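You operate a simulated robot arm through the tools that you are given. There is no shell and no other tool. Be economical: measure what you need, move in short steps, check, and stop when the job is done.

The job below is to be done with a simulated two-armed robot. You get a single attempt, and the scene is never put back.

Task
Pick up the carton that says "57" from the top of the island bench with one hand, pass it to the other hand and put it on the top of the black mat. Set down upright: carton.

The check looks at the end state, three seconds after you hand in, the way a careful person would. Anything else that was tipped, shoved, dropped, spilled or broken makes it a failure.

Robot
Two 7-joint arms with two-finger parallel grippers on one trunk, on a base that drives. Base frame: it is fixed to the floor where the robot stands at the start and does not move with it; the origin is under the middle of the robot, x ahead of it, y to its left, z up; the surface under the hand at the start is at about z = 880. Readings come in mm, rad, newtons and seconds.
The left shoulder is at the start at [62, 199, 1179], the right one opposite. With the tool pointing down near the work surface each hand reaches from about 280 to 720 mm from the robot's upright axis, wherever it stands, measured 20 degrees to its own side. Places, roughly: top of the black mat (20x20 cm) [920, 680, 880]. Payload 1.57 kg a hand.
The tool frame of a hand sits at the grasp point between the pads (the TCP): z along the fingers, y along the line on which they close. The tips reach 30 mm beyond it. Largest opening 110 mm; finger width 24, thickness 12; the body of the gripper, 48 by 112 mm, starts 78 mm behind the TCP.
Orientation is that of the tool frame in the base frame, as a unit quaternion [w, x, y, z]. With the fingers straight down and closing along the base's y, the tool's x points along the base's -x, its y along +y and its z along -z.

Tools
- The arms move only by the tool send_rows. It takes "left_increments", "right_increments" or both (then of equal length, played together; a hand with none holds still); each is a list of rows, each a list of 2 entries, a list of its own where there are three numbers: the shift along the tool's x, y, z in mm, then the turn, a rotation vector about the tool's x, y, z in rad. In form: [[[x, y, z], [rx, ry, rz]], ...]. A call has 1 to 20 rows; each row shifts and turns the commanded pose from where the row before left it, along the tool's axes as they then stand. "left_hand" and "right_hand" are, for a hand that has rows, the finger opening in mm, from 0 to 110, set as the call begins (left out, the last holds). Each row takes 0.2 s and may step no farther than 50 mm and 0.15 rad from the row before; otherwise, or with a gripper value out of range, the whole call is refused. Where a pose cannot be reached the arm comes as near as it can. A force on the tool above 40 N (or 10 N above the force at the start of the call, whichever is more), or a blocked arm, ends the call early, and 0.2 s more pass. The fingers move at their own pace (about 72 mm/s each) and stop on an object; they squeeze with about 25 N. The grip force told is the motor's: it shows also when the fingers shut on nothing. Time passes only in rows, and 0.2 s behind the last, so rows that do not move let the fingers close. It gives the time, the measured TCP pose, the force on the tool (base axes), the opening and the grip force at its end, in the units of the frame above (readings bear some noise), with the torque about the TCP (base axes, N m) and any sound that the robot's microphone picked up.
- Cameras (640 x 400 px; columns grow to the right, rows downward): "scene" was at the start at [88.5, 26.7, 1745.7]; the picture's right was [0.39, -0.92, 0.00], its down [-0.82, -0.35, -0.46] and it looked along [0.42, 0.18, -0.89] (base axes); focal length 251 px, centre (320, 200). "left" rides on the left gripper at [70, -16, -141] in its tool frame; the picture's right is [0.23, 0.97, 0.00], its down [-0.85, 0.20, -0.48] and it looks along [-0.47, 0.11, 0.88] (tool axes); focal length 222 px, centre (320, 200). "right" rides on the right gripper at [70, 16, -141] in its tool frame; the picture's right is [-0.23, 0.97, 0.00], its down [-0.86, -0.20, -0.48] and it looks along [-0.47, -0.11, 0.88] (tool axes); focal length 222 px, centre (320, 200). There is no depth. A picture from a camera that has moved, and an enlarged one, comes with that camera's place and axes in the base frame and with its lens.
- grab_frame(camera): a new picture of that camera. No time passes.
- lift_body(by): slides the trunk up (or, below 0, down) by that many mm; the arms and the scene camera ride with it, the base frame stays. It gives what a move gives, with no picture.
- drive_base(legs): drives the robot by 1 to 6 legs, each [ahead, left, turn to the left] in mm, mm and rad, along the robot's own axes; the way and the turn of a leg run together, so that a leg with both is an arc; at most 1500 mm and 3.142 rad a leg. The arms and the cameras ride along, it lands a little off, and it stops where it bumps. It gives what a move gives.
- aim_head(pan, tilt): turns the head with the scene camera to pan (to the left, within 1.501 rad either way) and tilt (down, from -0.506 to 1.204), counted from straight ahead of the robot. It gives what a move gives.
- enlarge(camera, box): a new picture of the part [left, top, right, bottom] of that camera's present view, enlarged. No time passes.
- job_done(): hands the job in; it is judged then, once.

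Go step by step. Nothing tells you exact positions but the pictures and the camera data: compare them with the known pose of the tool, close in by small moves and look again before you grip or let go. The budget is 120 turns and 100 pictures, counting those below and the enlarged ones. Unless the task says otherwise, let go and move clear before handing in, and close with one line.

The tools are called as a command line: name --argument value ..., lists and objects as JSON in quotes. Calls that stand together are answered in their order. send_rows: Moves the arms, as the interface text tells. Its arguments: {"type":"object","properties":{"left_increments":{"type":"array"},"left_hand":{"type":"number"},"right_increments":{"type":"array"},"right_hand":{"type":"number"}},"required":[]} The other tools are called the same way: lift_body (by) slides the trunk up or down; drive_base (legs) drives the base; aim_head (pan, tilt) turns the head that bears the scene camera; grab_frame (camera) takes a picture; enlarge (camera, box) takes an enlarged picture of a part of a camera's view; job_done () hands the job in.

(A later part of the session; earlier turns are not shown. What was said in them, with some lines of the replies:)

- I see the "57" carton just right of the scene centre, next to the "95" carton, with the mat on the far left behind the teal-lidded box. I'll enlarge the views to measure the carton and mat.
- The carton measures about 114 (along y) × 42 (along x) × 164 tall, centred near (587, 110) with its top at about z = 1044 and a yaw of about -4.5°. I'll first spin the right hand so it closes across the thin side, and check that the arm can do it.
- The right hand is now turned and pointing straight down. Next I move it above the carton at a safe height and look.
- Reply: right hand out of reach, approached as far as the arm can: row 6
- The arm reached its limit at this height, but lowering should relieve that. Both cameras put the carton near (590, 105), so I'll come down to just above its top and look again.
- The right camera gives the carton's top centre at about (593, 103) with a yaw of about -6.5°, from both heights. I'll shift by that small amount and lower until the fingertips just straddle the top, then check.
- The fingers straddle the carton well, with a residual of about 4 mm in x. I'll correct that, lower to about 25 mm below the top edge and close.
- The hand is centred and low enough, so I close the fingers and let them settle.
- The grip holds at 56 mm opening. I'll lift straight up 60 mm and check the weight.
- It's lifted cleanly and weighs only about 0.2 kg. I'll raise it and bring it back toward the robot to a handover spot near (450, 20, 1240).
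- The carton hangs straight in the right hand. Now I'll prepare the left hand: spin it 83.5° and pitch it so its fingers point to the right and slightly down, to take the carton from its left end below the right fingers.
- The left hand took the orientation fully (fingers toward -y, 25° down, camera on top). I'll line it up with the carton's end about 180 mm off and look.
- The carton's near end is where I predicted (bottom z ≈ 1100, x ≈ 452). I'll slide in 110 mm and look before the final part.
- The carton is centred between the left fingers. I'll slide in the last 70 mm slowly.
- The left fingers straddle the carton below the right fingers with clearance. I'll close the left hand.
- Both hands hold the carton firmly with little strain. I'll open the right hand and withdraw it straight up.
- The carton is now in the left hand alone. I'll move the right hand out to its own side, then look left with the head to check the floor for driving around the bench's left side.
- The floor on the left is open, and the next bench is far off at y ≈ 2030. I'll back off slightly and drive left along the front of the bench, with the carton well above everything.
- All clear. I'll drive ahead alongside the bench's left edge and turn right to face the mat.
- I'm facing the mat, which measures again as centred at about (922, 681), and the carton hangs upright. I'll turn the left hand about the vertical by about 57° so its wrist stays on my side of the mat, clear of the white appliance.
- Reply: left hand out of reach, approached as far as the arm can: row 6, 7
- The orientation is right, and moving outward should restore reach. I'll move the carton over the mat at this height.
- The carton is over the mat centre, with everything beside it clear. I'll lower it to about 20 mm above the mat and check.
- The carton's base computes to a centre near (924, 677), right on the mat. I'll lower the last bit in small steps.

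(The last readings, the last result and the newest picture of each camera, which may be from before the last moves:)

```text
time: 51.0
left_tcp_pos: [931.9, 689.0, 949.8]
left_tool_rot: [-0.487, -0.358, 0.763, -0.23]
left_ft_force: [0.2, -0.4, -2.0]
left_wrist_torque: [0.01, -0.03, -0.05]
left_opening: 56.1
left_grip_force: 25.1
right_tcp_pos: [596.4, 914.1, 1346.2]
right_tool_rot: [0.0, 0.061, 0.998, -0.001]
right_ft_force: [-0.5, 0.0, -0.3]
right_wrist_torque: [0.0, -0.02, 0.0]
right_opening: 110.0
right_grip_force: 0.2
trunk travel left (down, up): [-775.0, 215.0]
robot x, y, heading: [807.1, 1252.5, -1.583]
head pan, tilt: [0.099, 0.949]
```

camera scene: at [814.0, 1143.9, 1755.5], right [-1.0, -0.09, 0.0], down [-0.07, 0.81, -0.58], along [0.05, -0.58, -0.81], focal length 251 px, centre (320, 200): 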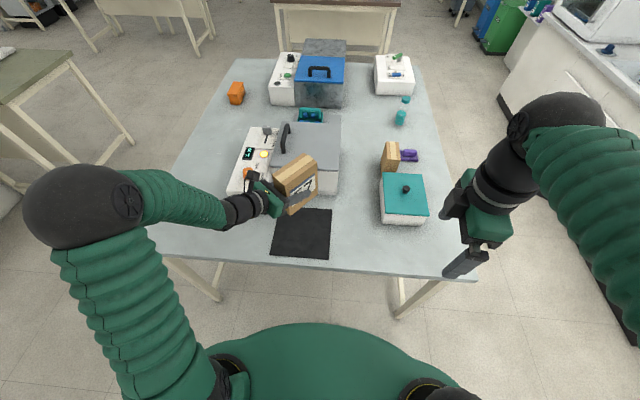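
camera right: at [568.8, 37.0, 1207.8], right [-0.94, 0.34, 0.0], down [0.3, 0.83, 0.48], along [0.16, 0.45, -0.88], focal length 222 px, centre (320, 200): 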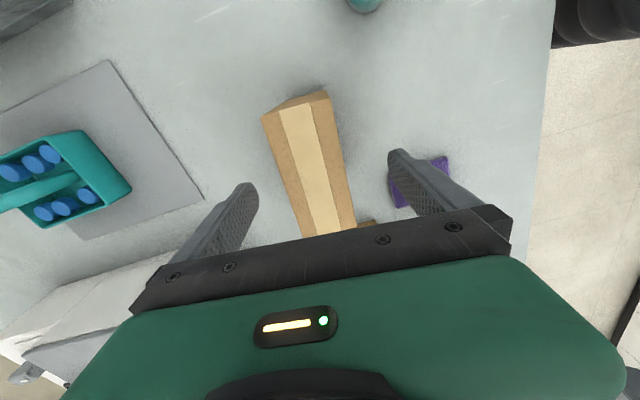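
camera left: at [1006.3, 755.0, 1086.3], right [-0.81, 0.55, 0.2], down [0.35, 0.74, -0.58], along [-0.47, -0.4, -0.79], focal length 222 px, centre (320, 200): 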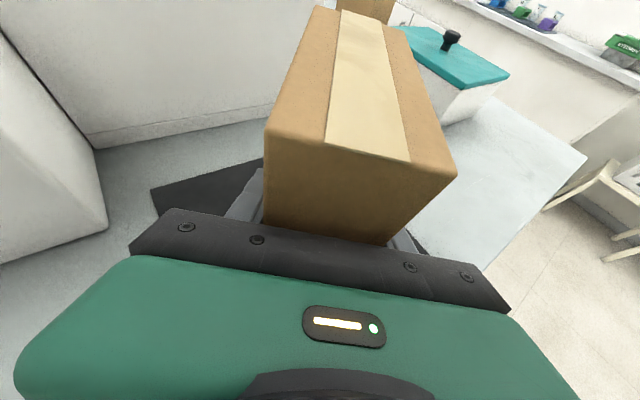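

send_rows --left_increments '[[[-0.9, 0, 0.42], [0, 0, 0]], [[-0.9, 0, 0.42], [0, 0, 0]], [[0, 0, 0], [0, 0, 0]]]'

```text
time: 51.9
left_tcp_pos: [931.7, 688.6, 949.0]
left_tool_rot: [-0.488, -0.358, 0.762, -0.23]
left_ft_force: [0.0, -0.3, -2.7]
left_wrist_torque: [0.01, -0.03, 0.02]
left_opening: 55.8
left_grip_force: 25.1
right_tcp_pos: [597.8, 915.8, 1345.3]
right_tool_rot: [0.0, 0.063, 0.998, 0.0]
right_ft_force: [0.3, 0.1, 0.3]
right_wrist_torque: [0.01, -0.02, 0.01]
right_opening: 109.9
right_grip_force: 0.0
trunk travel left (down, up): [-775.0, 215.0]
robot x, y, heading: [806.3, 1252.1, -1.584]
head pan, tilt: [0.099, 0.949]
```

No contact yet, since the load still reads as the carton's weight. I'll keep lowering by millimetres.

send_rows --left_increments '[[[-0.9, 0, 0.42], [0, 0, 0]], [[-0.9, 0, 0.42], [0, 0, 0]], [[0, 0, 0], [0, 0, 0]]]'

enlarge --camera "scene" --box '[270, 190, 350, 240]'

```text
time: 52.6
left_tcp_pos: [931.9, 687.9, 947.5]
left_tool_rot: [-0.488, -0.357, 0.762, -0.231]
left_ft_force: [0.8, -0.4, 9.5]
left_wrist_torque: [0.66, -0.22, -0.11]
left_opening: 55.9
left_grip_force: 24.5
right_tcp_pos: [597.1, 916.5, 1347.1]
right_tool_rot: [0.0, 0.062, 0.998, -0.001]
right_ft_force: [0.0, -0.1, -0.1]
right_wrist_torque: [0.01, -0.06, 0.0]
right_opening: 110.1
right_grip_force: 0.1
trunk travel left (down, up): [-775.0, 215.0]
robot x, y, heading: [812.0, 1249.8, -1.583]
head pan, tilt: [0.099, 0.949]
```

```text
8.00 times, centred on (310, 215) of scene
camera zoom: at [813.9, 1146.1, 1755.8], right [-1.0, -0.09, 0.0], down [-0.07, 0.81, -0.58], along [0.05, -0.58, -0.81], focal length 2010 px, centre (400, 80)
```

zoom: 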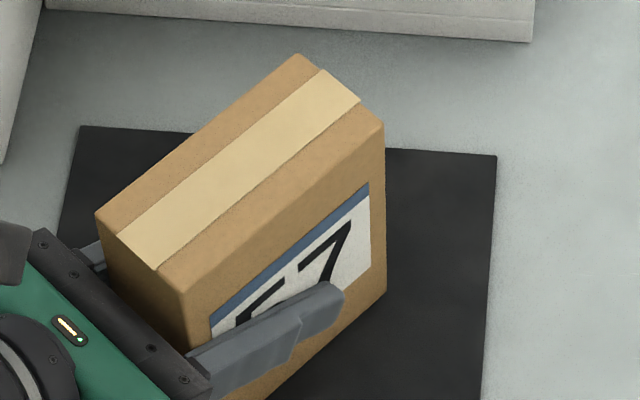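

The force reading shows the carton resting on the mat, upright. I'll open the left hand and wait.

send_rows --left_increments '[[[0, 0, 0], [0, 0, 0]], [[0, 0, 0], [0, 0, 0]], [[0, 0, 0], [0, 0, 0]], [[0, 0, 0], [0, 0, 0]], [[0, 0, 0], [0, 0, 0]]]' --left_hand 110

enlarge --camera "scene" --box '[220, 160, 380, 260]'

grab_frame --camera "left"

```text
time: 53.9
left_tcp_pos: [931.0, 688.2, 946.5]
left_tool_rot: [-0.488, -0.358, 0.763, -0.23]
left_ft_force: [-0.3, 0.9, 0.2]
left_wrist_torque: [0.05, 0.01, 0.03]
left_opening: 109.9
left_grip_force: 0.0
right_tcp_pos: [598.5, 916.2, 1346.0]
right_tool_rot: [0.0, 0.062, 0.998, -0.001]
right_ft_force: [-0.4, 0.6, -0.1]
right_wrist_torque: [-0.01, 0.0, -0.01]
right_opening: 109.9
right_grip_force: 0.0
trunk travel left (down, up): [-775.0, 215.0]
robot x, y, heading: [809.5, 1250.3, -1.581]
head pan, tilt: [0.099, 0.949]
```

```text
4.00 times, centred on (300, 210) of scene
camera zoom: at [813.8, 1144.6, 1755.5], right [-1.0, -0.09, 0.0], down [-0.07, 0.81, -0.58], along [0.05, -0.58, -0.81], focal length 1005 px, centre (400, 160)
```

zoom: 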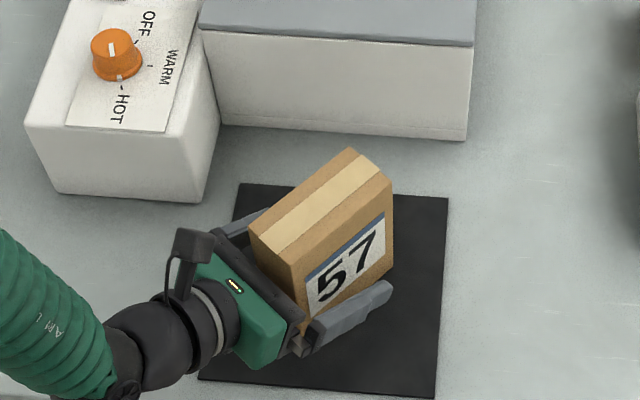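

```text
64 pictures are left
camera left: at [1006.5, 754.8, 1070.3], right [-0.81, 0.55, 0.2], down [0.35, 0.74, -0.58], along [-0.47, -0.4, -0.79], focal length 222 px, centre (320, 200)
```

left: 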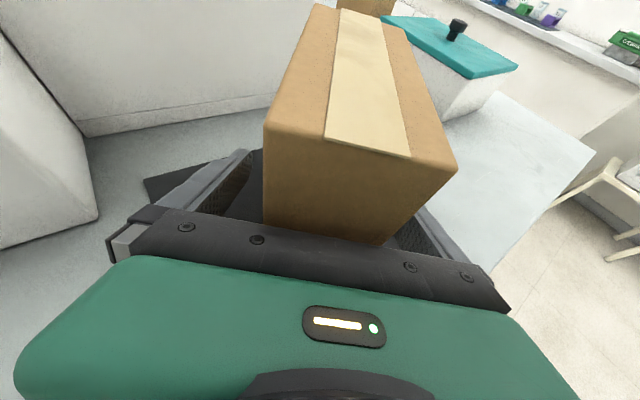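

The carton stands free and upright. I'll draw the left hand back along its own finger axis.

send_rows --left_increments '[[[0, 0, -15], [0, 0, 0]], [[0, 0, -25], [0, 0, 0]], [[0, 0, -30], [0, 0, 0]], [[0, 0, -30], [0, 0, 0]], [[0, 0, -30], [0, 0, 0]], [[0, 0, -30], [0, 0, 0]], [[0, 0, 0], [0, 0, 0]]]'

grab_frame --camera "scene"

enlarge --camera "scene" --box '[220, 160, 380, 260]'

```text
time: 55.5
left_tcp_pos: [1024.8, 800.4, 1014.5]
left_tool_rot: [-0.487, -0.358, 0.763, -0.23]
left_ft_force: [-0.4, -0.2, 0.7]
left_wrist_torque: [0.01, 0.0, 0.03]
left_opening: 110.0
left_grip_force: 0.1
right_tcp_pos: [599.6, 914.8, 1347.3]
right_tool_rot: [-0.001, 0.061, 0.998, 0.001]
right_ft_force: [0.0, 0.2, -0.6]
right_wrist_torque: [0.03, -0.02, -0.01]
right_opening: 110.0
right_grip_force: 0.0
trunk travel left (down, up): [-775.0, 215.0]
robot x, y, heading: [811.4, 1252.9, -1.577]
head pan, tilt: [0.099, 0.949]
```

```text
63 pictures are left
camera scene: at [814.8, 1144.6, 1755.5], right [-1.0, -0.09, 0.0], down [-0.07, 0.81, -0.58], along [0.05, -0.58, -0.81], focal length 251 px, centre (320, 200)
```

scene: 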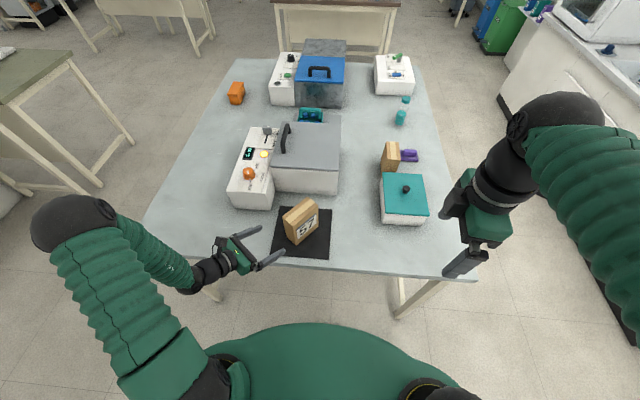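

```text
4.00 times, centred on (300, 210) of scene
camera zoom: at [814.8, 1144.6, 1755.5], right [-1.0, -0.09, 0.0], down [-0.07, 0.81, -0.58], along [0.05, -0.58, -0.81], focal length 1005 px, centre (400, 160)
```

zoom: 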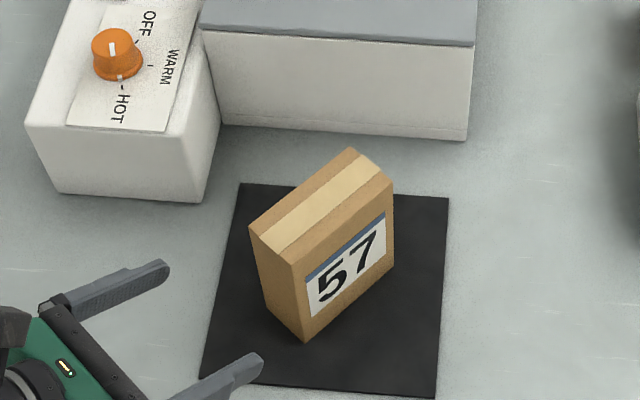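

The carton stands upright and free on the mat, both hands are clear, and nothing else has moved. I'm handing in.

job_done

```text
The job is handed in.
```

The "57" carton was picked up with the right hand, passed to the left, and set upright on the black mat. Both hands are clear, and nothing else looked disturbed in the last picture.
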